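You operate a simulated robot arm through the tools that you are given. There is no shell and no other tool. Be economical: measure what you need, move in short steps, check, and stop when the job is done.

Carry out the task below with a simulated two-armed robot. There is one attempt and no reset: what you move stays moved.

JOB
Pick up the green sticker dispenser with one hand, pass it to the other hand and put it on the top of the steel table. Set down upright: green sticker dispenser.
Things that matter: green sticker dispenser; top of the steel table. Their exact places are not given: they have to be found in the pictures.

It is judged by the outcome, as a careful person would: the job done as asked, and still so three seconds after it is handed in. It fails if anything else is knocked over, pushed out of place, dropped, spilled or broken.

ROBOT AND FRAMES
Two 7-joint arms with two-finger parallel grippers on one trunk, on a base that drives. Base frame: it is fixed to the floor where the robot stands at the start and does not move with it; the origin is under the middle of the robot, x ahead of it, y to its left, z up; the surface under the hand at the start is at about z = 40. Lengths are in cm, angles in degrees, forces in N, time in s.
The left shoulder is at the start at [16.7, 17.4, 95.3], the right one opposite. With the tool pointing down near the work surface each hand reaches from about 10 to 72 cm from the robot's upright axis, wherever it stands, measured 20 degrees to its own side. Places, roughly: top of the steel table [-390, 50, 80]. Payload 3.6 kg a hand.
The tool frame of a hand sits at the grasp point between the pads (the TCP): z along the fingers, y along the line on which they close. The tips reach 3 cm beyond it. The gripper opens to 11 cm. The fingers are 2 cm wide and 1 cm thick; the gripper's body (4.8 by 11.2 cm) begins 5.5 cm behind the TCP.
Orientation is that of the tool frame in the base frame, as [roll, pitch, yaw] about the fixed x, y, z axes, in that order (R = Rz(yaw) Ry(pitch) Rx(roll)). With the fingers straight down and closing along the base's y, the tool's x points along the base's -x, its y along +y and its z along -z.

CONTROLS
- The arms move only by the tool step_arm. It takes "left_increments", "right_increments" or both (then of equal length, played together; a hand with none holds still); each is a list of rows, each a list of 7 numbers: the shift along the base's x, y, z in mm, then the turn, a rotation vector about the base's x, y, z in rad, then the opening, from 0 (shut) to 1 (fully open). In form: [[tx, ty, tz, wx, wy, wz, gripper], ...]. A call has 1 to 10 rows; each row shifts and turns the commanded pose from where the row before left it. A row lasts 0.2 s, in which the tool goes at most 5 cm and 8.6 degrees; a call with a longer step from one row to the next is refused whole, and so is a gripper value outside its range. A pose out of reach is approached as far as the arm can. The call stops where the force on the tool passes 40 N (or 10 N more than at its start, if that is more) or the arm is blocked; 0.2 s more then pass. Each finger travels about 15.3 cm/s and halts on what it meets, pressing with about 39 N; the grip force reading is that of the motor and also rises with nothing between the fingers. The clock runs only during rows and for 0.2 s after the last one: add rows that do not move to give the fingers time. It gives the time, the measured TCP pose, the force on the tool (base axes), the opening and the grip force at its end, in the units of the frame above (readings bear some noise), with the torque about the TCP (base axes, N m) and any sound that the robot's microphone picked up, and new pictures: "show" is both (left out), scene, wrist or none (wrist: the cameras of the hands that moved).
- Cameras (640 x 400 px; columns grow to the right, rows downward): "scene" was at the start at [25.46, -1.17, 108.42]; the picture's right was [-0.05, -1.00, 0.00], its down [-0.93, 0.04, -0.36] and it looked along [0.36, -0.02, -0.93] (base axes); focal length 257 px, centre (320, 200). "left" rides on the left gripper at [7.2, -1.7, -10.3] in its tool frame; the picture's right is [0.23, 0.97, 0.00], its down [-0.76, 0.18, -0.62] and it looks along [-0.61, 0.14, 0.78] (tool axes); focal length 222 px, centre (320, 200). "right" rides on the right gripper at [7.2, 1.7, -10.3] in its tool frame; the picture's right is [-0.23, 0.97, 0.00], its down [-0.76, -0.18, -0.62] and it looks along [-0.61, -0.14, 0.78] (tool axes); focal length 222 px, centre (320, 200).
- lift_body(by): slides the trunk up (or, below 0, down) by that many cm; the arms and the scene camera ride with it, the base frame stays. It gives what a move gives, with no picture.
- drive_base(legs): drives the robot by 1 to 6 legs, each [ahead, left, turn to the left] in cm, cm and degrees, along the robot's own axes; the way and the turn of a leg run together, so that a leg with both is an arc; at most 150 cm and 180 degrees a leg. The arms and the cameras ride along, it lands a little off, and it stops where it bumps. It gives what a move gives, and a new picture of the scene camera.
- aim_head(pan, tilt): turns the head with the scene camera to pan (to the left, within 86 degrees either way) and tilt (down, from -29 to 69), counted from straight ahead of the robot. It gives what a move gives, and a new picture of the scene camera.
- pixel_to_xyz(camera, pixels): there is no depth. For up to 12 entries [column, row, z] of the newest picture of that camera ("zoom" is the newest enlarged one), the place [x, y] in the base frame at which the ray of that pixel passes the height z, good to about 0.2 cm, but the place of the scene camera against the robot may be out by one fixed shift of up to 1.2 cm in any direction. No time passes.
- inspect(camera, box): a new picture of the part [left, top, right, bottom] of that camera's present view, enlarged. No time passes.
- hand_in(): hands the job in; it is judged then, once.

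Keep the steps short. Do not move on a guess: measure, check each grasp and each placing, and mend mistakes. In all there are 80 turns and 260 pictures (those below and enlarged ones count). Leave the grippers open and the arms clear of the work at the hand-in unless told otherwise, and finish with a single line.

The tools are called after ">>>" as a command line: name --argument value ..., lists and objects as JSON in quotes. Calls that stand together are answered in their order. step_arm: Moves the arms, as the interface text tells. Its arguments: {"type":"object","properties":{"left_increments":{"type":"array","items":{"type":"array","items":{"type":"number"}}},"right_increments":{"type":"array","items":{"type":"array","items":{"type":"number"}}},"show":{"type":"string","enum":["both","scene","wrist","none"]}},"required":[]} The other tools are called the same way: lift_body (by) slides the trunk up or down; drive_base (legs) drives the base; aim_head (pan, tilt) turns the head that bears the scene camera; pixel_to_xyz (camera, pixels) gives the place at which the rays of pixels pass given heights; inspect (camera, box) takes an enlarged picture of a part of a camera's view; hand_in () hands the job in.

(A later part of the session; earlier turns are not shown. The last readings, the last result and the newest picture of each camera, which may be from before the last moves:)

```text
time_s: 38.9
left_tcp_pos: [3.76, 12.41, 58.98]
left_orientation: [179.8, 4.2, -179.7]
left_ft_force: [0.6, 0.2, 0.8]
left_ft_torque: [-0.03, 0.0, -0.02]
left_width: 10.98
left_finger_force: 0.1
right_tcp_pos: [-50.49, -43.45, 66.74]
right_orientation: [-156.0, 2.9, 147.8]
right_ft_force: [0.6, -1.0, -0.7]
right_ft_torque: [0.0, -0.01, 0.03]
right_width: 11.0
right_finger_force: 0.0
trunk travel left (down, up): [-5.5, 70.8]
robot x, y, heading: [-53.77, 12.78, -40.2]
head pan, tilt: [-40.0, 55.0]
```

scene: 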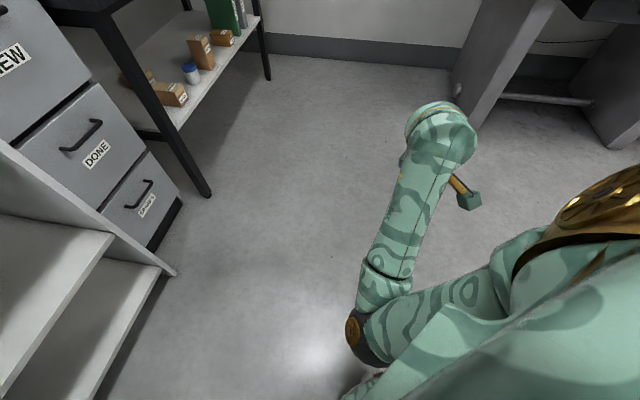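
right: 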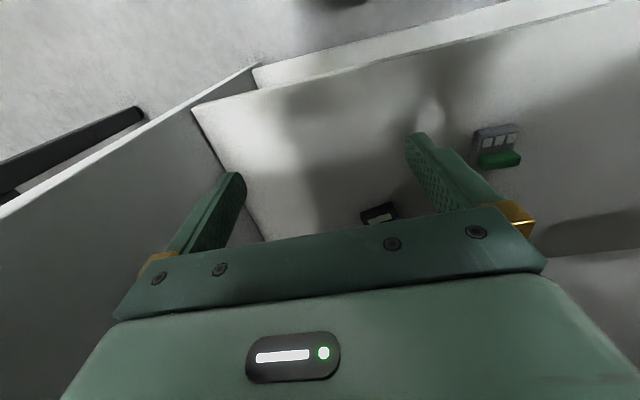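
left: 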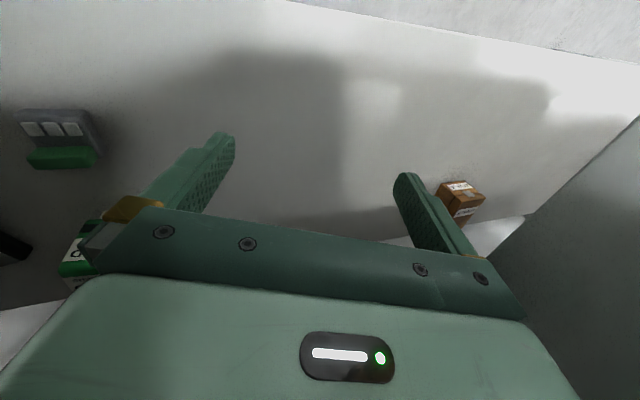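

It moves fine in short legs. I correct the left hand's pitch and height, then align y and approach in short legs.

>>> step_arm --left_increments '[[0, 0, -10, 0, 0.035, 0, 1], [0, 0, -10, 0, 0.035, 0, 1], [0, 0, -8, 0, 0, 0, 1], [0, 0, 0, 0, 0, 0, 1]]' --show "none"

>>> drive_base --legs '[[5.8, -6.9, 0], [7.6, 6.5, 0], [7.6, 6.5, 0]]'

>>> aim_head --pan 42 --tilt 45

```text
time_s: 39.9
left_tcp_pos: [3.94, 12.31, 56.11]
left_orientation: [179.8, 0.2, -179.5]
left_ft_force: [-0.9, 0.0, 0.5]
left_ft_torque: [-0.02, 0.03, 0.01]
left_width: 10.99
left_finger_force: 0.1
right_tcp_pos: [-50.36, -43.43, 66.84]
right_orientation: [-156.0, 2.7, 147.9]
right_ft_force: [0.5, 0.2, 0.8]
right_ft_torque: [0.05, -0.01, 0.02]
right_width: 11.0
right_finger_force: 0.1
trunk travel left (down, up): [-5.5, 70.8]
robot x, y, heading: [-53.86, 12.88, -40.1]
head pan, tilt: [-40.0, 55.0]
```

```text
time_s: 42.5
left_tcp_pos: [23.71, 3.42, 56.02]
left_orientation: [179.8, 0.1, -179.6]
left_ft_force: [-0.3, -0.1, 0.0]
left_ft_torque: [0.01, 0.01, 0.01]
left_width: 11.0
left_finger_force: 0.0
right_tcp_pos: [-30.57, -52.36, 66.76]
right_orientation: [-156.0, 2.8, 147.7]
right_ft_force: [0.4, 0.3, -0.3]
right_ft_torque: [-0.01, 0.01, -0.04]
right_width: 11.02
right_finger_force: 0.1
trunk travel left (down, up): [-5.5, 70.8]
robot x, y, heading: [-33.97, 4.05, -40.1]
head pan, tilt: [-40.0, 55.0]
```

scene: 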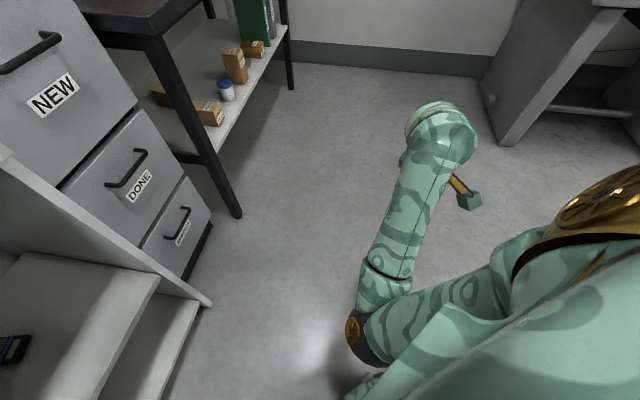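

```text
time_s: 44.1
left_tcp_pos: [23.84, 3.43, 56.15]
left_orientation: [179.8, 0.2, -179.7]
left_ft_force: [0.2, -0.9, -0.7]
left_ft_torque: [-0.04, 0.01, 0.0]
left_width: 11.01
left_finger_force: 0.1
right_tcp_pos: [-30.51, -52.43, 66.77]
right_orientation: [-156.1, 2.8, 147.7]
right_ft_force: [1.3, 0.4, 0.6]
right_ft_torque: [-0.01, -0.04, 0.01]
right_width: 11.0
right_finger_force: 0.0
trunk travel left (down, up): [-5.5, 70.8]
robot x, y, heading: [-33.86, 3.46, -40.4]
head pan, tilt: [42.0, 45.0]
```

scene: 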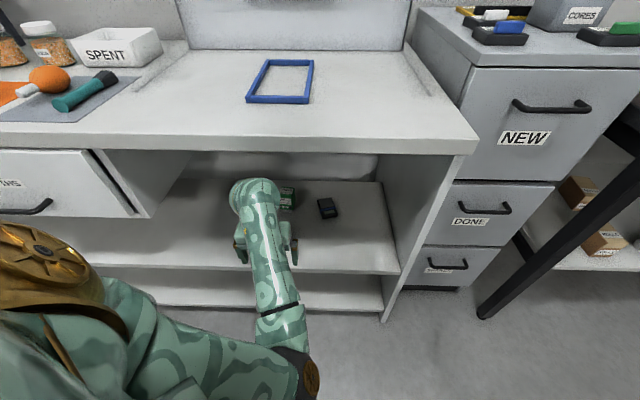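

I check the height of the wrist knuckle (top at 255,180) against the counter underside (edge at row ~148), and look through the left wrist camera.

>>> pixel_to_xyz --camera "scene" --pixels '[[255, 180, 70], [255, 180, 75], [255, 180, 80], [260, 149, 75], [260, 149, 80], [260, 149, 85], [260, 138, 85]]'

>>> inspect --camera "left" --box '[0, 0, 640, 400]'

```text
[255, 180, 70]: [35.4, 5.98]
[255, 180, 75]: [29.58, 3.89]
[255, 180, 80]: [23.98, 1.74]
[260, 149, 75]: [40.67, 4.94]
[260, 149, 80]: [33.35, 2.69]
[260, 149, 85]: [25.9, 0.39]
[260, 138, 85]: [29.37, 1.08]
```

```text
1.00 times, centred on (320, 200) of left (not enlarged: the box is as wide or as high as the picture)
```

zoom: 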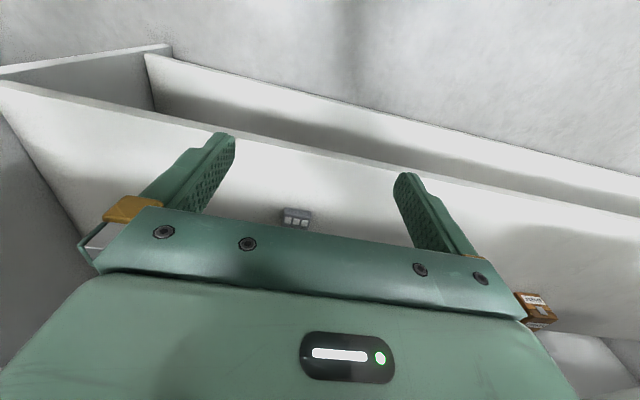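

Clearance is fine (knuckle about 77, underside about 83). I drive 15 cm further in.

>>> drive_base --legs '[[5.7, 4.9, 0], [5.7, 4.9, 0]]'

>>> inspect --camera "left" --box '[0, 0, 640, 400]'

```text
time_s: 45.8
left_tcp_pos: [38.9, 3.38, 56.21]
left_orientation: [179.9, 0.1, -179.8]
left_ft_force: [-0.2, -0.6, 0.1]
left_ft_torque: [0.01, -0.02, 0.01]
left_width: 10.99
left_finger_force: 0.0
right_tcp_pos: [-15.59, -52.34, 66.71]
right_orientation: [-156.1, 2.8, 147.6]
right_ft_force: [-0.4, 0.3, -0.3]
right_ft_torque: [0.03, -0.02, 0.02]
right_width: 10.99
right_finger_force: 0.1
trunk travel left (down, up): [-5.5, 70.8]
robot x, y, heading: [-18.87, 4.27, -40.1]
head pan, tilt: [42.0, 45.0]
```

scene: 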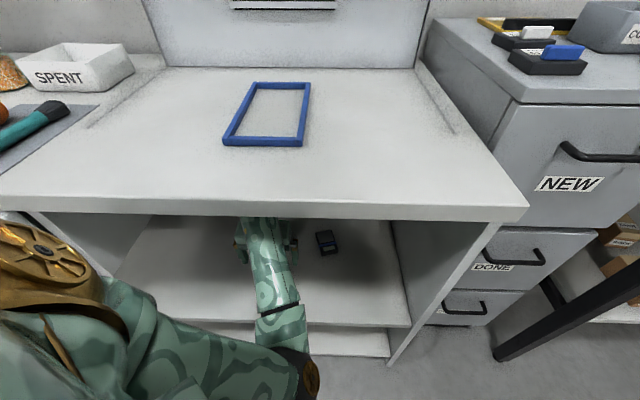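

```text
1.00 times, centred on (320, 200) of left (not enlarged: the box is as wide or as high as the picture)
```

zoom: 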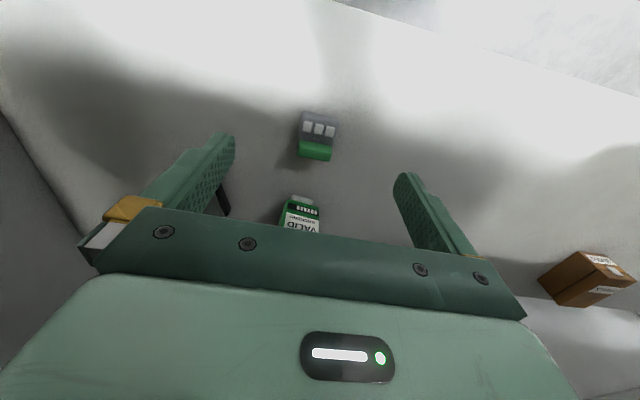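

The dispenser is ahead between the fingers. I measure it in the left view.

>>> inspect --camera "left" --box '[240, 170, 360, 245]'

>>> pixel_to_xyz --camera "left" --pixels '[[291, 197, 40], [315, 197, 40], [302, 195, 40], [281, 208, 42], [319, 207, 42], [278, 222, 48], [320, 232, 48]]'

```text
5.33 times, centred on (300, 208) of left
```

zoom: 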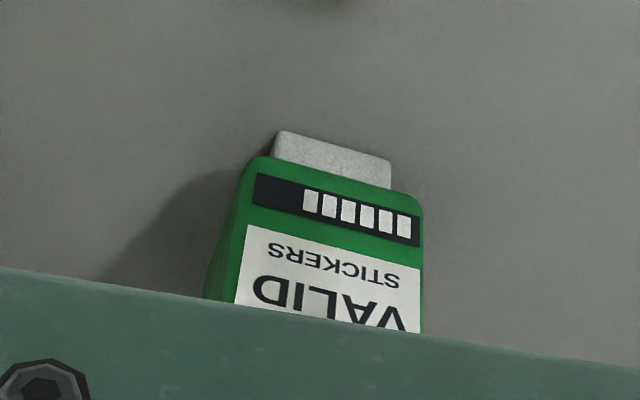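

```text
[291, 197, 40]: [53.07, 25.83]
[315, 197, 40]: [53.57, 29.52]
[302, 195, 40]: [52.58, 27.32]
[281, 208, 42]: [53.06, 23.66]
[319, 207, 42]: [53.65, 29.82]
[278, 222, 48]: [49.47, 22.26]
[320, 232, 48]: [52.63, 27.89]
```

Those were computed with an old picture; I use the zoom picture instead.

>>> pixel_to_xyz --camera "zoom" --pixels '[[280, 132, 40], [390, 160, 40], [280, 132, 41], [252, 160, 42], [420, 208, 42], [252, 160, 41], [420, 208, 41], [205, 300, 50], [423, 330, 50], [205, 300, 46], [423, 330, 46]]'

```text
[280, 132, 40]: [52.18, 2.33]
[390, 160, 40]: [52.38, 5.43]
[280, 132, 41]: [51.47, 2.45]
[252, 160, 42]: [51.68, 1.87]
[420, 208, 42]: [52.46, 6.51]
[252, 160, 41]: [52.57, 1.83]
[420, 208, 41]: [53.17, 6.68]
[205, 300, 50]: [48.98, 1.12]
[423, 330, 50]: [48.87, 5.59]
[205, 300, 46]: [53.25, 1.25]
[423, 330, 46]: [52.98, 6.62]
```

Dispenser: front at x≈52.2, y 1.9–6.6, top z≈49, centre about (54.2, 4.2). I drive 7.5 cm more, then extend the arm above it.

>>> drive_base --legs '[[5.7, 4.9, 0]]'

>>> step_arm --left_increments '[[15, 3, 0, 0, 0, 0.02, 1], [15, 3, 0, 0, 0, 0.02, 1], [10, 3, 0, 0, 0, 0.02, 1], [0, 0, 0, 0, 0, 0, 1], [0, 0, 0, 0, 0, 0, 1]]' --show "wrist"

```text
time_s: 46.8
left_tcp_pos: [46.44, 3.4, 56.17]
left_orientation: [179.8, 0.0, -179.7]
left_ft_force: [-0.1, -0.1, 0.0]
left_ft_torque: [0.01, 0.01, 0.01]
left_width: 11.05
left_finger_force: 0.0
right_tcp_pos: [-8.1, -52.27, 66.74]
right_orientation: [-156.1, 2.9, 147.7]
right_ft_force: [-0.1, -1.2, 0.5]
right_ft_torque: [0.05, 0.0, 0.0]
right_width: 11.02
right_finger_force: 0.1
trunk travel left (down, up): [-5.5, 70.8]
robot x, y, heading: [-11.31, 4.0, -40.5]
head pan, tilt: [42.0, 45.0]
```

scene: 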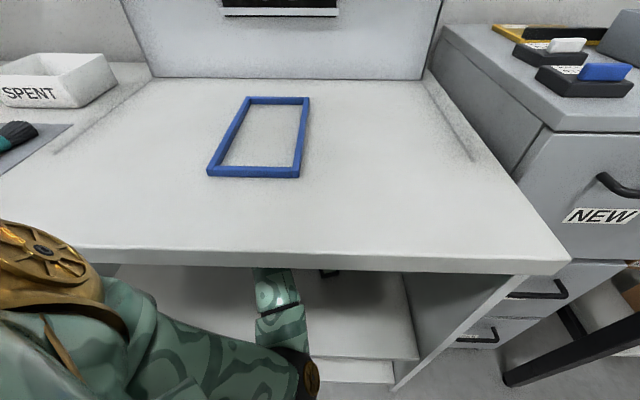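

```text
time_s: 48.0
left_tcp_pos: [50.21, 4.45, 56.11]
left_orientation: [179.7, 0.0, -176.3]
left_ft_force: [0.4, -0.1, 0.2]
left_ft_torque: [0.0, 0.05, 0.0]
left_width: 10.98
left_finger_force: 0.1
right_tcp_pos: [-7.96, -52.25, 66.87]
right_orientation: [-156.1, 2.9, 147.7]
right_ft_force: [0.3, -0.8, 0.4]
right_ft_torque: [0.0, 0.03, -0.01]
right_width: 11.01
right_finger_force: 0.1
trunk travel left (down, up): [-5.5, 70.8]
robot x, y, heading: [-11.33, 3.96, -40.1]
head pan, tilt: [42.0, 45.0]
```

left: 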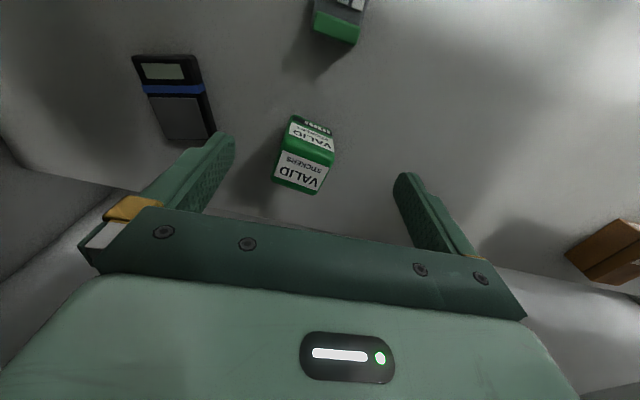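

The whole top face is visible. I zoom to measure its corners.

>>> inspect --camera "left" --box '[244, 100, 364, 205]'

>>> pixel_to_xyz --camera "left" --pixels '[[283, 148, 49], [334, 165, 49], [272, 178, 49], [315, 194, 49], [300, 172, 49], [300, 172, 48], [300, 172, 50]]'

```text
3.81 times, centred on (304, 152) of left
```

zoom: 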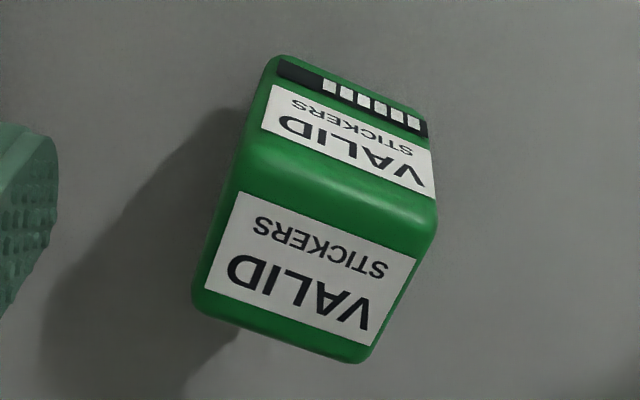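

```text
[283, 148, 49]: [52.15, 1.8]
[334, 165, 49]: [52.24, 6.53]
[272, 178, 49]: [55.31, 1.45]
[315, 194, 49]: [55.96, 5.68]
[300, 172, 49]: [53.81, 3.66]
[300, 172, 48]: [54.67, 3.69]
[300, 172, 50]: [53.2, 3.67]
```

Top face centre ≈ (53.9, 3.9), yaw about -4°. I move over it, align yaw, and check the wrist view.

>>> step_arm --left_increments '[[13, -2, 0, 0, 0, -0.05, 1], [13, -2, 0, 0, 0, -0.05, 1], [11, -1, 0, 0, 0, -0.03, 1], [0, 0, 0, 0, 0, 0, 1], [0, 0, 0, 0, 0, 0, 1]]' --show "wrist"

```text
time_s: 49.2
left_tcp_pos: [54.17, 3.9, 56.15]
left_orientation: [179.8, 0.0, 176.2]
left_ft_force: [-0.1, -0.1, 0.1]
left_ft_torque: [-0.01, 0.0, 0.01]
left_width: 11.02
left_finger_force: 0.0
right_tcp_pos: [-8.03, -52.17, 66.68]
right_orientation: [-156.1, 2.9, 147.7]
right_ft_force: [-0.2, -0.5, 0.5]
right_ft_torque: [0.0, -0.03, -0.01]
right_width: 11.03
right_finger_force: 0.1
trunk travel left (down, up): [-5.5, 70.8]
robot x, y, heading: [-11.38, 3.92, -40.2]
head pan, tilt: [42.0, 45.0]
```

left: 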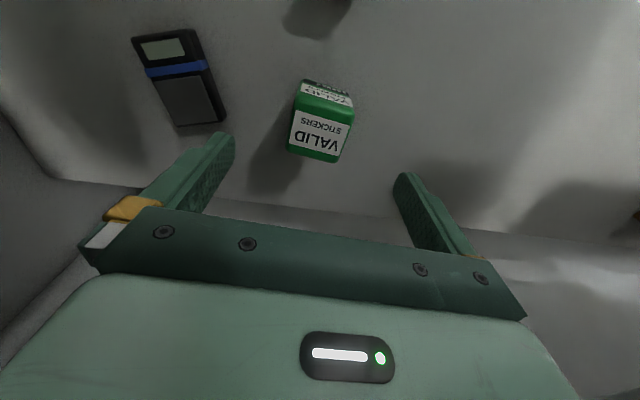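

>>> pixel_to_xyz --camera "left" --pixels '[[297, 96, 49], [354, 107, 49], [288, 150, 49], [338, 162, 49]]'

>>> inspect --camera "left" --box '[244, 60, 404, 170]'

```text
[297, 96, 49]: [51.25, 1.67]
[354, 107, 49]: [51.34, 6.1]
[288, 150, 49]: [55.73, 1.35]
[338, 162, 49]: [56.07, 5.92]
```

```text
3.64 times, centred on (324, 115) of left
```

zoom: 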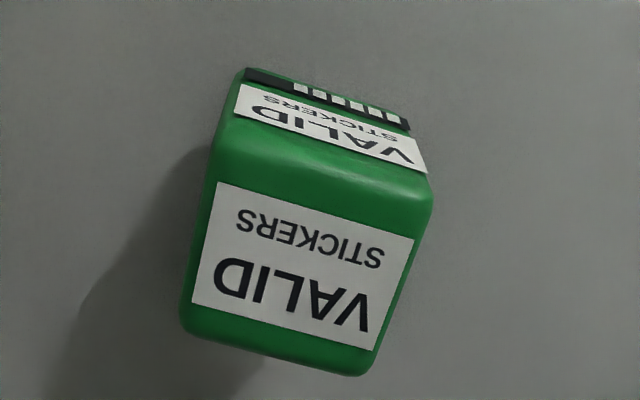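

Aligned (centre ≈ 53.7, 3.8). I descend 7.3 cm with the fingers open.

>>> step_arm --left_increments '[[-1, 0, -15, 0, 0, 0, 1], [-1, 0, -15, 0, 0, 0, 1], [-1, 0, -15, 0, 0, 0, 1], [0, 0, -15, 0, 0, 0, 1], [0, 0, -13, 0, 0, 0, 1], [0, 0, 0, 0, 0, 0, 1], [0, 0, 0, 0, 0, 0, 1]]' --show "wrist"

```text
time_s: 50.8
left_tcp_pos: [53.71, 4.03, 48.85]
left_orientation: [179.7, 0.1, 176.2]
left_ft_force: [-0.1, -0.1, -0.1]
left_ft_torque: [0.0, 0.01, -0.05]
left_width: 10.99
left_finger_force: 0.1
right_tcp_pos: [-8.12, -52.3, 66.75]
right_orientation: [-156.1, 3.0, 147.7]
right_ft_force: [-0.5, -0.4, -0.1]
right_ft_torque: [0.02, 0.0, -0.04]
right_width: 11.01
right_finger_force: 0.0
trunk travel left (down, up): [-5.5, 70.8]
robot x, y, heading: [-11.32, 4.21, -40.2]
head pan, tilt: [42.0, 45.0]
```

left: 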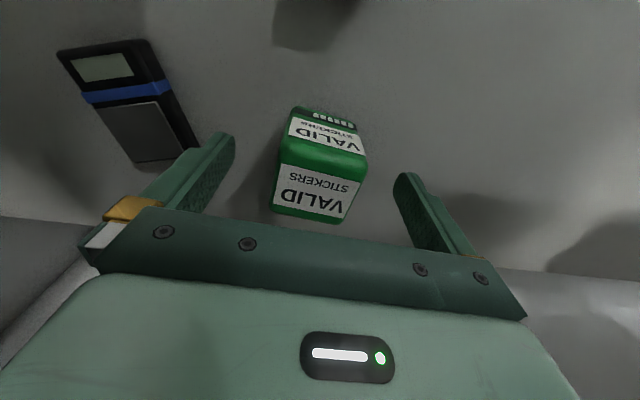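

>>> pixel_to_xyz --camera "left" --pixels '[[282, 150, 49], [366, 168, 49], [271, 205, 49], [338, 222, 49], [300, 108, 42], [355, 122, 42]]'

```text
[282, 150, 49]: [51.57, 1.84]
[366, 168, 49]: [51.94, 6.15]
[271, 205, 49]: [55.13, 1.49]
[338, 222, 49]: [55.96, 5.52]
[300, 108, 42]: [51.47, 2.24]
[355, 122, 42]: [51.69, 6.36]
```

Object is centred between the fingers. I close in stages.

>>> step_arm --left_increments '[[0, -2, 0, 0, 0, 0, 0.8], [0, 0, 0, 0, 0, 0, 0.6], [0, 0, 0, 0, 0, 0, 0.5], [0, 0, 0, 0, 0, 0, 0.42], [0, 0, 0, 0, 0, 0, 0.3], [0, 0, 0, 0, 0, 0, 0.1], [0, 0, 0, 0, 0, 0, 0], [0, 0, 0, 0, 0, 0, 0]]' --show "wrist"

```text
time_s: 52.6
left_tcp_pos: [53.73, 3.77, 48.68]
left_orientation: [179.8, 0.2, 176.3]
left_ft_force: [0.3, -0.5, 1.7]
left_ft_torque: [-0.14, -0.02, 0.02]
left_width: 4.96
left_finger_force: 39.1
right_tcp_pos: [-8.05, -52.24, 66.67]
right_orientation: [-156.1, 2.8, 147.7]
right_ft_force: [0.2, 0.3, 0.2]
right_ft_torque: [0.0, 0.03, 0.01]
right_width: 11.02
right_finger_force: 0.1
trunk travel left (down, up): [-5.5, 70.8]
robot x, y, heading: [-11.73, 3.8, -40.3]
head pan, tilt: [42.0, 45.0]
```

left: 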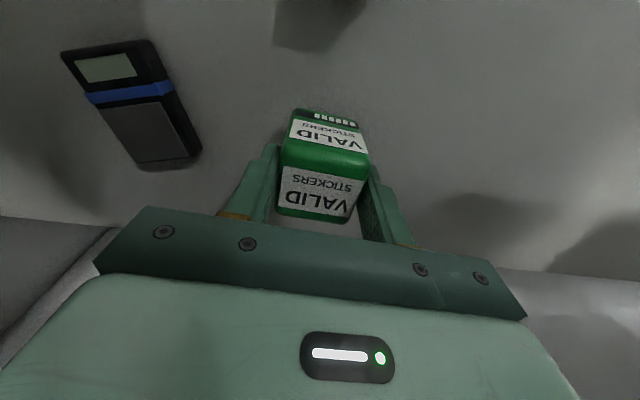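

Gripped (width 4.96, 39 N). I lift 6.5 cm.

>>> step_arm --left_increments '[[0, 0, 5, 0, 0, 0, 0], [0, 0, 10, 0, 0, 0, 0], [0, 0, 15, 0, 0, 0, 0], [0, 0, 15, 0, 0, 0, 0], [0, 0, 15, 0, 0, 0, 0], [0, 0, 10, 0, 0, 0, 0], [0, 0, 0, 0, 0, 0, 0]]' --show "wrist"

```text
time_s: 54.2
left_tcp_pos: [53.81, 3.73, 55.83]
left_orientation: [179.7, 0.1, 176.2]
left_ft_force: [0.3, 0.2, -2.6]
left_ft_torque: [0.02, 0.01, 0.01]
left_width: 4.96
left_finger_force: 38.9
right_tcp_pos: [-7.97, -52.15, 66.67]
right_orientation: [-156.1, 2.9, 147.6]
right_ft_force: [0.6, -0.7, -0.9]
right_ft_torque: [-0.04, -0.02, -0.01]
right_width: 10.99
right_finger_force: 0.0
trunk travel left (down, up): [-5.5, 70.8]
robot x, y, heading: [-11.2, 4.29, -40.2]
head pan, tilt: [42.0, 45.0]
```

left: 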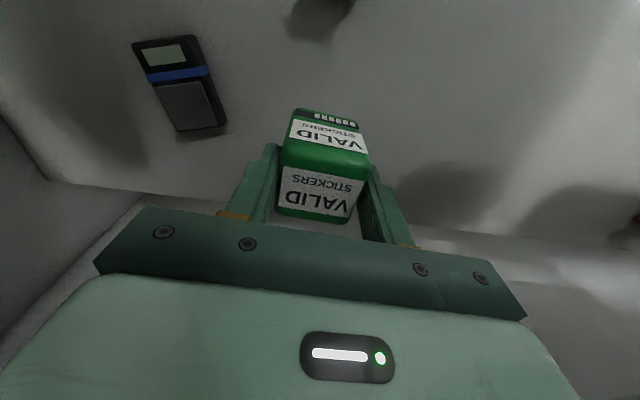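

Held firmly, weight about 2.6 N. I back straight out along -x in short legs.

>>> drive_base --legs '[[-7.6, -6.5, 0], [-7.6, -6.5, 0], [-7.6, -6.5, 0], [-7.6, -6.5, 0]]'

```text
time_s: 57.6
left_tcp_pos: [13.64, 3.29, 55.83]
left_orientation: [179.8, 0.2, 176.1]
left_ft_force: [-0.1, -0.1, -1.1]
left_ft_torque: [0.0, -0.02, -0.01]
left_width: 4.97
left_finger_force: 38.9
right_tcp_pos: [-48.3, -52.72, 66.83]
right_orientation: [-156.1, 2.9, 147.6]
right_ft_force: [-0.5, 0.0, 0.7]
right_ft_torque: [0.0, 0.02, -0.02]
right_width: 11.0
right_finger_force: 0.0
trunk travel left (down, up): [-5.5, 70.8]
robot x, y, heading: [-51.53, 3.71, -40.3]
head pan, tilt: [42.0, 45.0]
```

scene: 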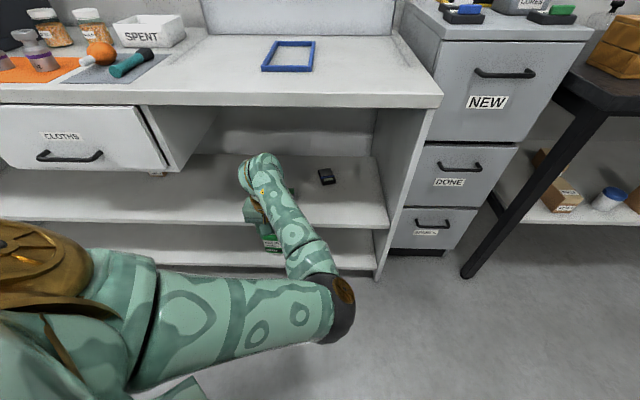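

Out of the bay. I raise a bit of distance (10 cm more back), then turn right in stages to look toward the steel table.

>>> drive_base --legs '[[-7.6, -6.5, 0], [0, 0, -50]]'

>>> aim_head --pan -75 --tilt 20

```text
time_s: 61.0
left_tcp_pos: [-20.07, -46.83, 55.91]
left_orientation: [179.8, 0.1, 125.9]
left_ft_force: [-0.4, -0.8, -0.9]
left_ft_torque: [-0.01, -0.02, 0.0]
left_width: 4.97
left_finger_force: 38.7
right_tcp_pos: [-102.66, -35.09, 66.75]
right_orientation: [-156.1, 3.0, 97.4]
right_ft_force: [-0.4, 0.9, -0.3]
right_ft_torque: [0.01, 0.03, -0.01]
right_width: 11.01
right_finger_force: 0.0
trunk travel left (down, up): [-5.5, 70.8]
robot x, y, heading: [-61.4, 3.65, -90.6]
head pan, tilt: [42.0, 45.0]
```

scene: 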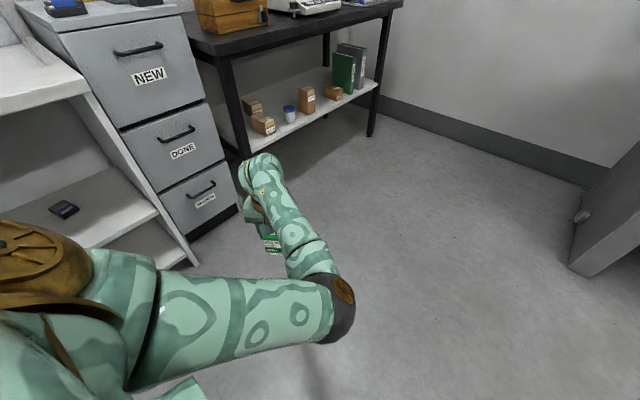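

```text
time_s: 62.9
left_tcp_pos: [-20.17, -46.8, 55.89]
left_orientation: [179.8, 0.1, 125.8]
left_ft_force: [1.0, -0.9, -1.5]
left_ft_torque: [0.01, -0.01, 0.01]
left_width: 4.96
left_finger_force: 38.7
right_tcp_pos: [-102.63, -35.01, 66.7]
right_orientation: [-156.0, 3.0, 97.3]
right_ft_force: [0.2, -0.5, -0.4]
right_ft_torque: [0.01, -0.01, 0.01]
right_width: 11.0
right_finger_force: 0.1
trunk travel left (down, up): [-5.5, 70.8]
robot x, y, heading: [-61.38, 3.26, -90.1]
head pan, tilt: [-75.0, 20.0]
```

scene: 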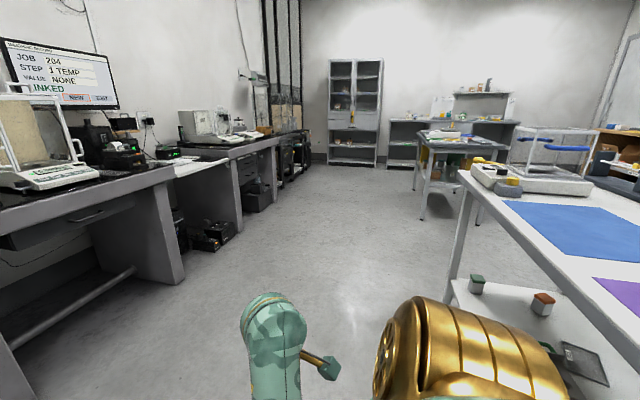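

I see the room toward the steel table; I enlarge the region around (460,140).

>>> inspect --camera "scene" --box '[370, 80, 540, 220]'

>>> pixel_to_xyz --camera "scene" --pixels '[[417, 133, 80], [511, 147, 80], [431, 150, 80], [421, 219, 0], [475, 150, 80], [458, 172, 80], [448, 290, 0], [185, 280, 0], [330, 165, 0]]'

```text
2.86 times, centred on (455, 150) of scene
```

zoom: 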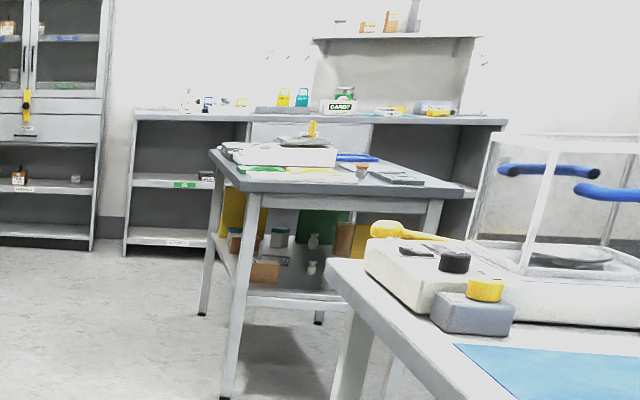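

```text
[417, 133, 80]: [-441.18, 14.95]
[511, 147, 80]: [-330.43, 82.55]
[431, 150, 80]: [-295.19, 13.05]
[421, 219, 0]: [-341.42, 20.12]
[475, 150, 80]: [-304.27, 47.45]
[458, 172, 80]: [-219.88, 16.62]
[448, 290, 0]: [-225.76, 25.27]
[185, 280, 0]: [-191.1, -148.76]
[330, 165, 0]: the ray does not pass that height
```

The steel table stands at about x -440…-335, y 13…85, with things on it. First the handover here in free space: I lift the trunk 30 cm, then bring the left hand toward the robot's middle in slow steps.

>>> lift_body --by 30

>>> step_arm --left_increments '[[-15, -8, 0, 0, 0, 0, 0], [-15, -8, 0, 0, 0, 0, 0], [-15, -8, 0, 0, 0, 0, 0], [-15, -8, 0, 0, 0, 0, 0], [-15, -8, 0, 0, 0, 0, 0], [-15, -8, 0, 0, 0, 0, 0], [-15, -8, 0, 0, 0, 0, 0], [-15, -8, 0, 0, 0, 0, 0], [0, 0, 0, 0, 0, 0, 0]]' --show "none"

>>> aim_head --pan 0 --tilt 50

```text
time_s: 65.9
left_tcp_pos: [-20.03, -46.84, 85.74]
left_orientation: [179.8, 0.1, 126.0]
left_ft_force: [-0.2, 0.7, -2.0]
left_ft_torque: [-0.02, -0.02, -0.01]
left_width: 4.97
left_finger_force: 39.3
right_tcp_pos: [-102.56, -34.98, 96.84]
right_orientation: [-156.0, 2.8, 97.3]
right_ft_force: [-0.5, -0.1, -0.2]
right_ft_torque: [-0.01, -0.01, -0.01]
right_width: 11.0
right_finger_force: 0.1
trunk travel left (down, up): [-35.5, 40.8]
robot x, y, heading: [-61.48, 3.67, -90.4]
head pan, tilt: [-75.0, 20.0]
```

```text
time_s: 67.9
left_tcp_pos: [-32.05, -53.41, 86.02]
left_orientation: [179.8, 0.1, 125.8]
left_ft_force: [0.4, 0.5, -1.9]
left_ft_torque: [0.0, 0.0, 0.01]
left_width: 4.96
left_finger_force: 39.3
right_tcp_pos: [-102.67, -34.95, 96.85]
right_orientation: [-156.1, 2.9, 97.4]
right_ft_force: [-0.7, 0.7, -0.1]
right_ft_torque: [0.01, 0.0, -0.03]
right_width: 11.01
right_finger_force: 0.0
trunk travel left (down, up): [-35.5, 40.8]
robot x, y, heading: [-61.22, 3.65, -90.6]
head pan, tilt: [-75.0, 20.0]
```

```text
time_s: 69.4
left_tcp_pos: [-31.95, -53.2, 85.86]
left_orientation: [179.8, 0.2, 125.8]
left_ft_force: [-0.2, -0.1, -1.5]
left_ft_torque: [0.0, -0.04, 0.01]
left_width: 4.97
left_finger_force: 38.5
right_tcp_pos: [-102.53, -34.93, 96.77]
right_orientation: [-156.1, 2.9, 97.4]
right_ft_force: [-1.0, 1.1, -0.8]
right_ft_torque: [-0.01, -0.03, 0.0]
right_width: 11.0
right_finger_force: 0.0
trunk travel left (down, up): [-35.5, 40.8]
robot x, y, heading: [-61.7, 3.62, -90.6]
head pan, tilt: [0.0, 50.0]
```

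scene: 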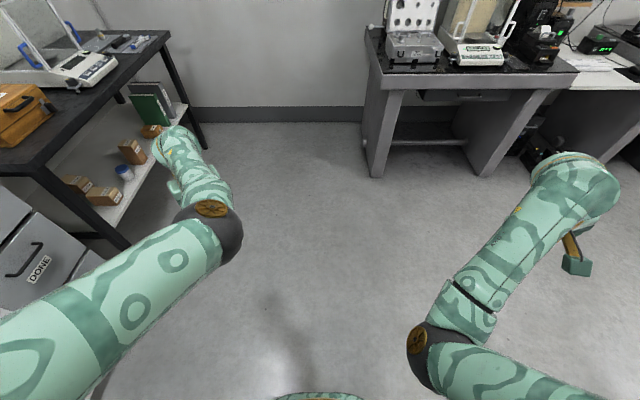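

Tracking is good. I bring the left hand further in (to about 8 cm left of centre) while starting to turn the right hand toward its taking posture (pointing forward-left and 40° down).

>>> step_arm --left_increments '[[-21, 0, 0, 0, 0, 0, 0], [-21, 0, 0, 0, 0, 0, 0], [-21, 0, 0, 0, 0, 0, 0], [-21, 0, 0, 0, 0, 0, 0], [-21, 0, 0, 0, 0, 0, 0], [-21, 0, 0, 0, 0, 0, 0], [-21, 0, 0, 0, 0, 0, 0], [-21, 0, 0, 0, 0, 0, 0], [-21, 0, 0, 0, 0, 0, 0], [-21, 0, 0, 0, 0, 0, 0]]' --right_increments '[[5, -5, 0, -0.0622, -0.0666, 0.0651, 1], [5, -5, 0, -0.0622, -0.0666, 0.0651, 1], [5, -5, 0, -0.0622, -0.0666, 0.0651, 1], [5, -5, 0, -0.0622, -0.0666, 0.0651, 1], [5, -5, 0, -0.0622, -0.0666, 0.0651, 1], [5, -5, 0, -0.0622, -0.0666, 0.0651, 1], [5, -5, 0, -0.0622, -0.0666, 0.0651, 1], [5, -5, 0, -0.0622, -0.0666, 0.0651, 1], [5, -5, 0, -0.0622, -0.0666, 0.0651, 1], [5, -5, 0, -0.0622, -0.0666, 0.0651, 1]]' --show "scene"

```text
time_s: 71.6
left_tcp_pos: [-53.08, -53.12, 85.58]
left_orientation: [179.8, 0.1, 125.9]
left_ft_force: [-0.3, -0.2, -2.2]
left_ft_torque: [0.03, 0.03, -0.04]
left_width: 4.95
left_finger_force: 38.7
right_tcp_pos: [-97.56, -39.95, 96.64]
right_orientation: [179.8, 49.9, 125.6]
right_ft_force: [-0.1, 0.1, 0.0]
right_ft_torque: [-0.01, -0.02, 0.04]
right_width: 11.0
right_finger_force: 0.2
trunk travel left (down, up): [-35.5, 40.8]
robot x, y, heading: [-61.32, 3.79, -90.4]
head pan, tilt: [0.0, 50.0]
```

scene: 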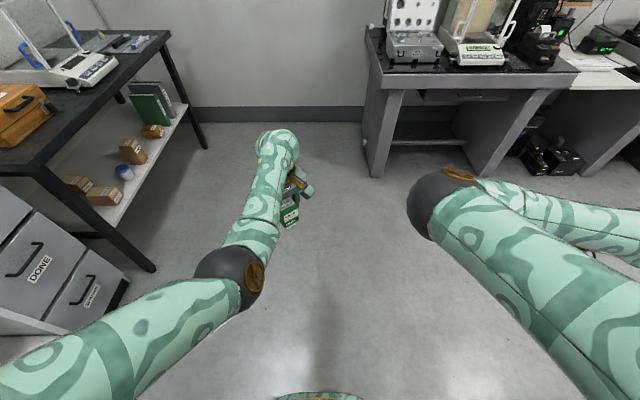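

The right hand has the taking posture (pitch 50). I move it toward the pre-handover spot in slow steps.

>>> step_arm --right_increments '[[15, -4, -3, 0, 0, 0, 1], [15, -4, -3, 0, 0, 0, 1], [15, -4, -3, 0, 0, 0, 1], [15, -4, -3, 0, 0, 0, 1], [15, -4, -3, 0, 0, 0, 1], [15, -4, -3, 0, 0, 0, 1], [15, -4, -3, 0, 0, 0, 1], [15, -4, -3, 0, 0, 0, 1], [15, 0, 0, 0, 0, 0, 1], [0, 0, 0, 0, 0, 0, 1]]' --show "scene"

```text
time_s: 73.8
left_tcp_pos: [-52.99, -53.13, 85.79]
left_orientation: [179.9, 0.3, 125.9]
left_ft_force: [0.4, -0.1, -1.5]
left_ft_torque: [0.0, 0.02, -0.02]
left_width: 4.97
left_finger_force: 39.2
right_tcp_pos: [-84.44, -43.3, 94.39]
right_orientation: [179.8, 50.0, 125.6]
right_ft_force: [-1.0, 0.1, -0.1]
right_ft_torque: [0.05, 0.01, 0.0]
right_width: 10.99
right_finger_force: 0.1
right hand out of reach, approached as far as the arm can: row 9
trunk travel left (down, up): [-35.5, 40.8]
robot x, y, heading: [-61.6, 3.33, -90.4]
head pan, tilt: [0.0, 50.0]
```

scene: 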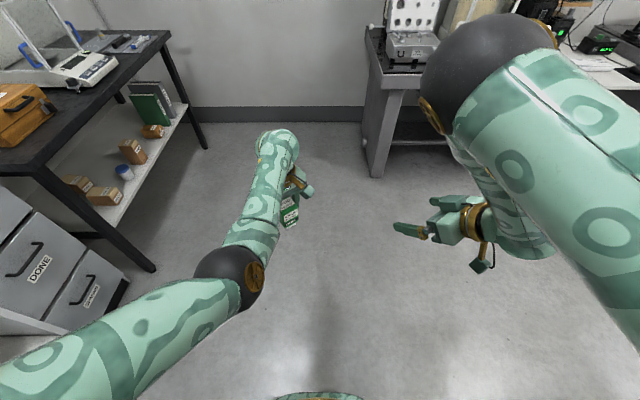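

The right arm is near a limit pointing forward. I rotate both hands' headings by +40° about the vertical so the right hand points more to the left, which suits it better.

>>> step_arm --left_increments '[[0, 0, 0, 0, 0, 0.1, 0], [0, 0, 0, 0, 0, 0.1, 0], [0, 0, 0, 0, 0, 0.1, 0], [0, 0, 0, 0, 0, 0.1, 0], [0, 0, 0, 0, 0, 0.1, 0], [0, 0, 0, 0, 0, 0.1, 0], [0, 0, 0, 0, 0, 0.1, 0], [0, 0, 0, 0, 0, 0, 0]]' --right_increments '[[0, 0, 0, 0, 0, 0.1, 1], [0, 0, 0, 0, 0, 0.1, 1], [0, 0, 0, 0, 0, 0.1, 1], [0, 0, 0, 0, 0, 0.1, 1], [0, 0, 0, 0, 0, 0.1, 1], [0, 0, 0, 0, 0, 0.1, 1], [0, 0, 0, 0, 0, 0.1, 1], [0, 0, 0, 0, 0, 0, 1]]' --show "scene"

```text
time_s: 75.6
left_tcp_pos: [-53.07, -53.11, 85.8]
left_orientation: [179.8, 0.2, 166.0]
left_ft_force: [0.8, 0.2, -1.3]
left_ft_torque: [-0.03, 0.02, 0.01]
left_width: 4.97
left_finger_force: 39.3
right_tcp_pos: [-84.66, -43.13, 94.29]
right_orientation: [179.9, 50.0, 165.8]
right_ft_force: [-0.7, -0.2, -0.2]
right_ft_torque: [0.02, -0.01, 0.01]
right_width: 11.01
right_finger_force: 0.1
trunk travel left (down, up): [-35.5, 40.8]
robot x, y, heading: [-61.73, 3.44, -90.7]
head pan, tilt: [0.0, 50.0]
```

scene: 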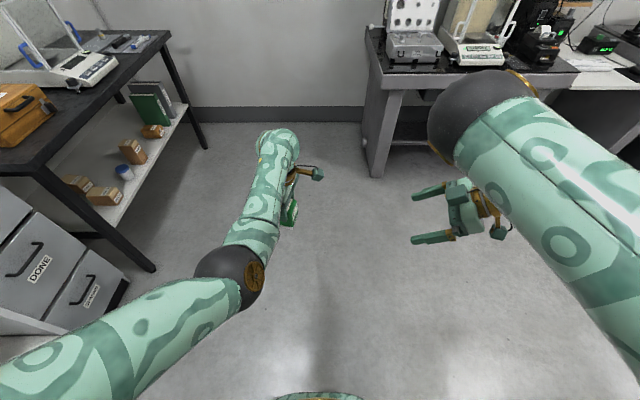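

Both rotated well. The right hand now points at the dispenser from the right. I advance it to the pre-handover point 14 cm short.

>>> step_arm --right_increments '[[20, -7, -5, 0, 0, 0, 1], [20, -7, -5, 0, 0, 0, 1], [20, -7, -5, 0, 0, 0, 1], [20, -7, -5, 0, 0, 0, 1], [20, -7, -5, 0, 0, 0, 1], [20, -7, -5, 0, 0, 0, 1], [20, -7, -5, 0, 0, 0, 1], [20, -7, -5, 0, 0, 0, 1], [20, -7, -5, 0, 0, 0, 1], [20, -7, -5, 0, 0, 0, 1]]' --show "both"

```text
time_s: 77.8
left_tcp_pos: [-53.08, -53.15, 85.8]
left_orientation: [179.7, 0.2, 166.0]
left_ft_force: [0.0, -0.1, -1.5]
left_ft_torque: [0.0, 0.02, -0.01]
left_width: 4.97
left_finger_force: 39.0
right_tcp_pos: [-68.12, -53.23, 87.83]
right_orientation: [179.9, 50.0, 165.7]
right_ft_force: [-0.4, -0.2, -0.8]
right_ft_torque: [0.0, -0.01, 0.0]
right_width: 11.02
right_finger_force: 0.1
right hand out of reach, approached as far as the arm can: row 6, 7, 8, 9, 10
trunk travel left (down, up): [-35.5, 40.8]
robot x, y, heading: [-61.51, 3.3, -90.5]
head pan, tilt: [0.0, 50.0]
```

scene: 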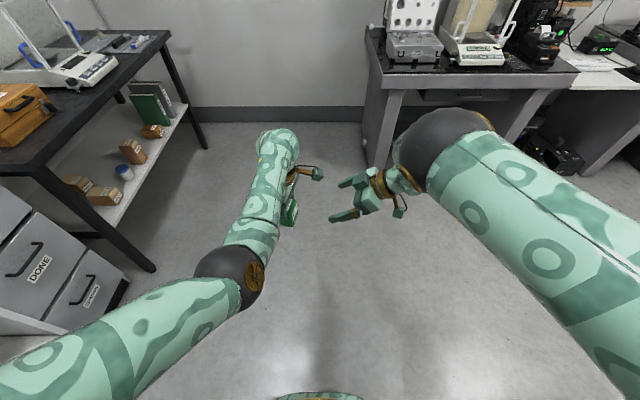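
right: 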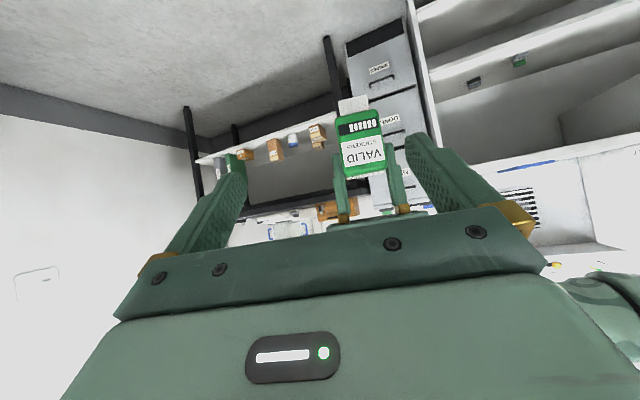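

The right arm's reach ends near (-68,-53,88), so I hold it there, flatten it by 5°, back off 1 cm, and bring the dispenser to it instead. First the left hand goes to the pre-point along the right hand's axis.

>>> step_arm --right_increments '[[-10, 10, 0, -0.0108, -0.0422, 0, 1], [0, 0, 0, -0.0108, -0.0422, 0, 1], [0, 0, 0, 0, 0, 0, 1]]' --show "wrist"

```text
time_s: 78.6
left_tcp_pos: [-52.99, -53.1, 85.82]
left_orientation: [179.8, 0.2, 166.1]
left_ft_force: [0.4, 0.5, -1.0]
left_ft_torque: [0.02, -0.01, -0.02]
left_width: 4.97
left_finger_force: 39.1
right_tcp_pos: [-69.19, -52.07, 87.95]
right_orientation: [179.9, 54.9, 165.8]
right_ft_force: [0.0, 0.6, 0.3]
right_ft_torque: [0.0, 0.01, 0.0]
right_width: 10.99
right_finger_force: 0.1
trunk travel left (down, up): [-35.5, 40.8]
robot x, y, heading: [-61.62, 3.18, -90.4]
head pan, tilt: [0.0, 50.0]
```

right: 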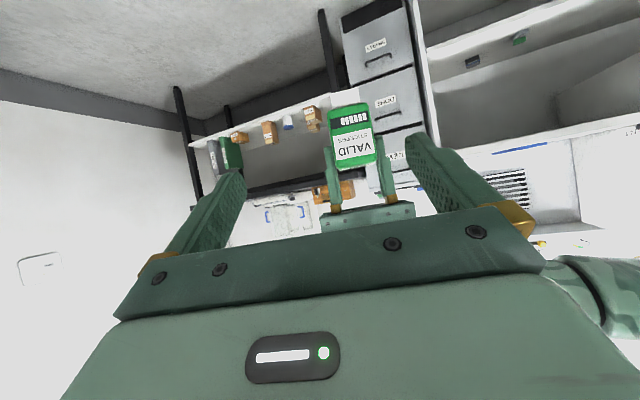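

Good alignment. The left hand moves to the pre-point and halfway along the axis.

>>> step_arm --left_increments '[[-16, -7, -2, 0, 0, 0, 0], [-15, -6, -1, 0, 0, 0, 0], [-15, -6, -1, 0, 0, 0, 0], [0, 0, 0, 0, 0, 0, 0], [-12, 3, 8.6, 0, 0, 0, 0], [-12, 3, 8.6, 0, 0, 0, 0], [-12, 3, 8.6, 0, 0, 0, 0], [-12, 3, 8.6, 0, 0, 0, 0], [0, 0, 0, 0, 0, 0, 0]]' --show "both"

>>> inspect --camera "right" --box '[160, 40, 540, 280]'

```text
time_s: 80.6
left_tcp_pos: [-62.53, -53.8, 88.74]
left_orientation: [179.8, 0.3, 166.1]
left_ft_force: [0.2, 0.3, -1.5]
left_ft_torque: [0.01, 0.02, 0.01]
left_width: 4.97
left_finger_force: 38.8
right_tcp_pos: [-69.07, -52.05, 87.81]
right_orientation: [179.9, 55.0, 165.7]
right_ft_force: [-0.2, -0.6, 0.2]
right_ft_torque: [0.02, 0.03, 0.02]
right_width: 10.99
right_finger_force: 0.0
trunk travel left (down, up): [-35.5, 40.8]
robot x, y, heading: [-61.32, 3.54, -90.5]
head pan, tilt: [0.0, 50.0]
```

scene: 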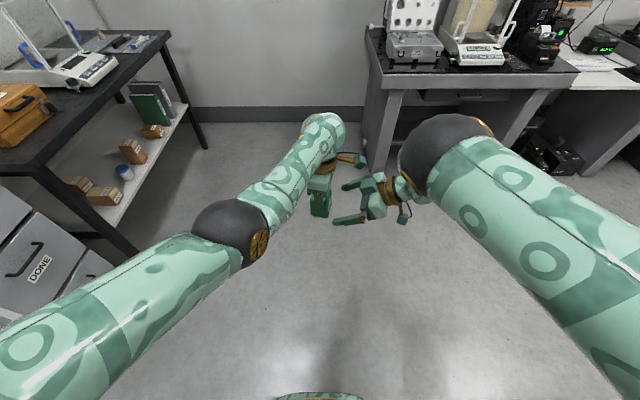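
left: 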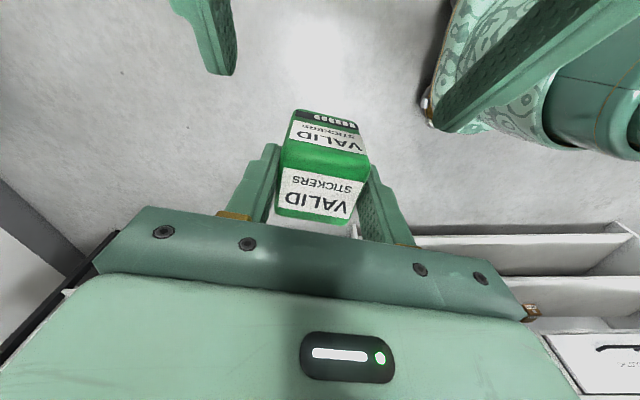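

```text
1.67 times, centred on (350, 160) of right
```

zoom: 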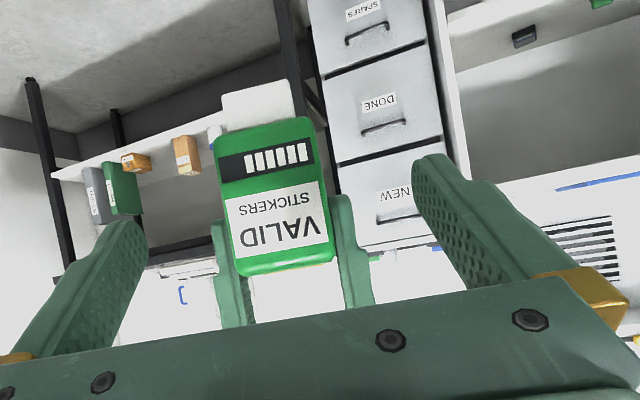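

Well centred. I continue the last 6 cm along the axis in small rows.

>>> step_arm --left_increments '[[-10, 2.7, 7.6, 0, 0, 0, 0], [-10, 2.7, 7.6, 0, 0, 0, 0], [-10, 2.7, 7.6, 0, 0, 0, 0], [-10, 2.7, 7.6, 0, 0, 0, 0], [0, 0, 0, 0, 0, 0, 0]]' --show "both"

>>> inspect --camera "right" --box '[160, 40, 540, 280]'

>>> inspect --camera "scene" --box '[260, 90, 480, 240]'

```text
time_s: 81.8
left_tcp_pos: [-66.28, -52.75, 91.81]
left_orientation: [179.8, 0.3, 166.1]
left_ft_force: [-0.9, 0.6, -2.2]
left_ft_torque: [0.03, 0.0, -0.01]
left_width: 4.96
left_finger_force: 39.0
right_tcp_pos: [-69.18, -52.1, 87.84]
right_orientation: [179.9, 55.0, 165.7]
right_ft_force: [0.6, 1.1, 0.5]
right_ft_torque: [-0.02, -0.01, -0.01]
right_width: 11.01
right_finger_force: 0.1
trunk travel left (down, up): [-35.5, 40.8]
robot x, y, heading: [-61.37, 3.94, -90.7]
head pan, tilt: [0.0, 50.0]
```

scene: 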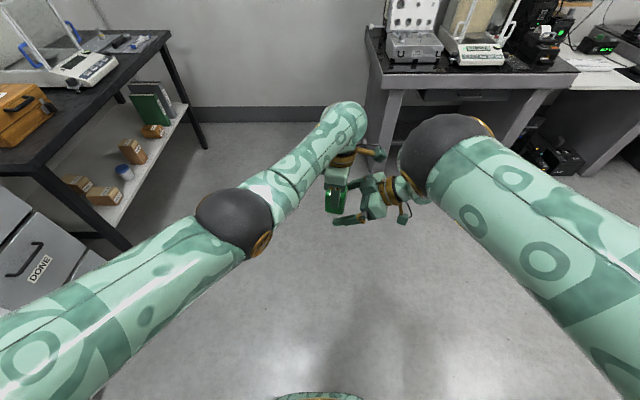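
left: 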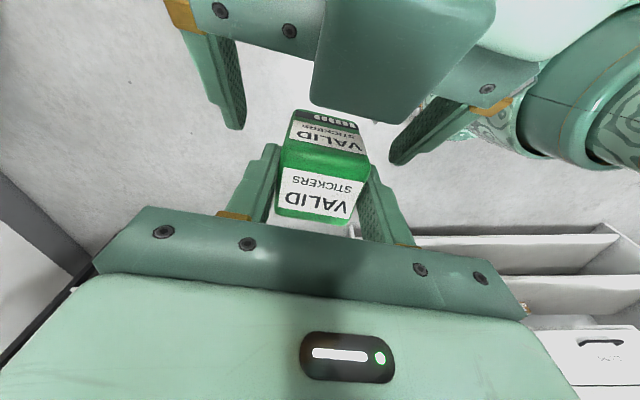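

```text
1.67 times, centred on (350, 160) of right
```

zoom: 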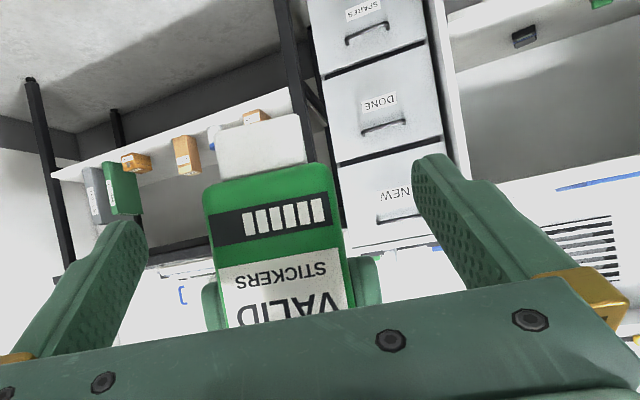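

```text
2.67 times, centred on (370, 165) of scene
```

zoom: 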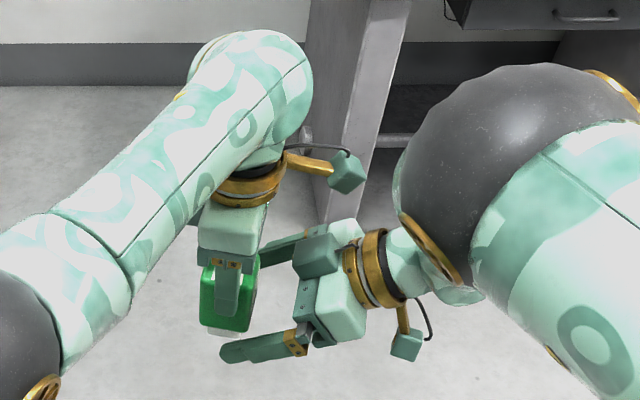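

Nearly there. I advance 2 cm more (keeping the left camera stalk clear of the right elbow) and then close the right fingers in stages.

>>> step_arm --left_increments '[[-8, 2, 5.7, 0, 0, 0, 0], [-8, 2, 5.7, 0, 0, 0, 0], [0, 0, 0, 0, 0, 0, 0]]' --show "none"

>>> inspect --camera "scene" --box '[300, 100, 460, 240]'

>>> inspect --camera "left" --box '[150, 0, 540, 260]'

>>> inspect --camera "right" --box '[160, 40, 540, 280]'

```text
time_s: 82.6
left_tcp_pos: [-68.03, -52.24, 93.0]
left_orientation: [179.8, 0.2, 166.0]
left_ft_force: [0.2, -0.7, -1.3]
left_ft_torque: [0.03, -0.02, 0.02]
left_width: 4.96
left_finger_force: 38.7
right_tcp_pos: [-69.06, -52.11, 87.97]
right_orientation: [179.9, 54.9, 165.8]
right_ft_force: [-0.4, 0.3, 0.6]
right_ft_torque: [-0.03, -0.01, 0.04]
right_width: 10.99
right_finger_force: 0.0
trunk travel left (down, up): [-35.5, 40.8]
robot x, y, heading: [-61.77, 3.67, -90.6]
head pan, tilt: [0.0, 50.0]
```

```text
2.86 times, centred on (380, 170) of scene
```

zoom: 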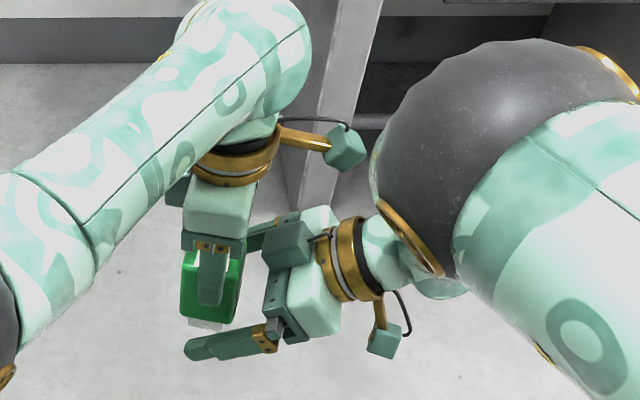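

```text
1.54 times, centred on (345, 130) of left
```

zoom: 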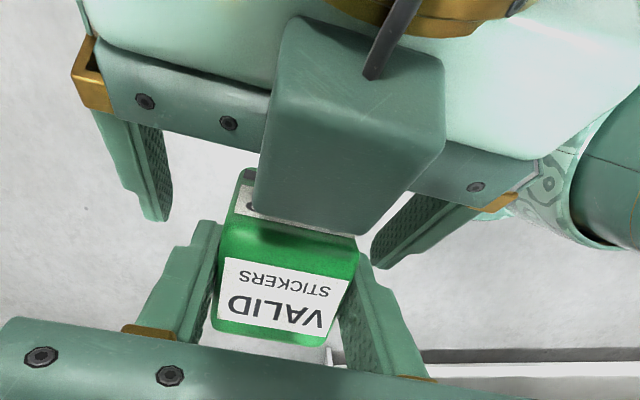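

```text
1.67 times, centred on (350, 160) of right
```

zoom: 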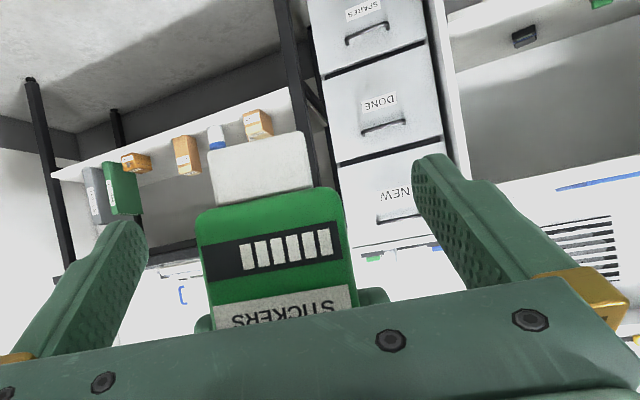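

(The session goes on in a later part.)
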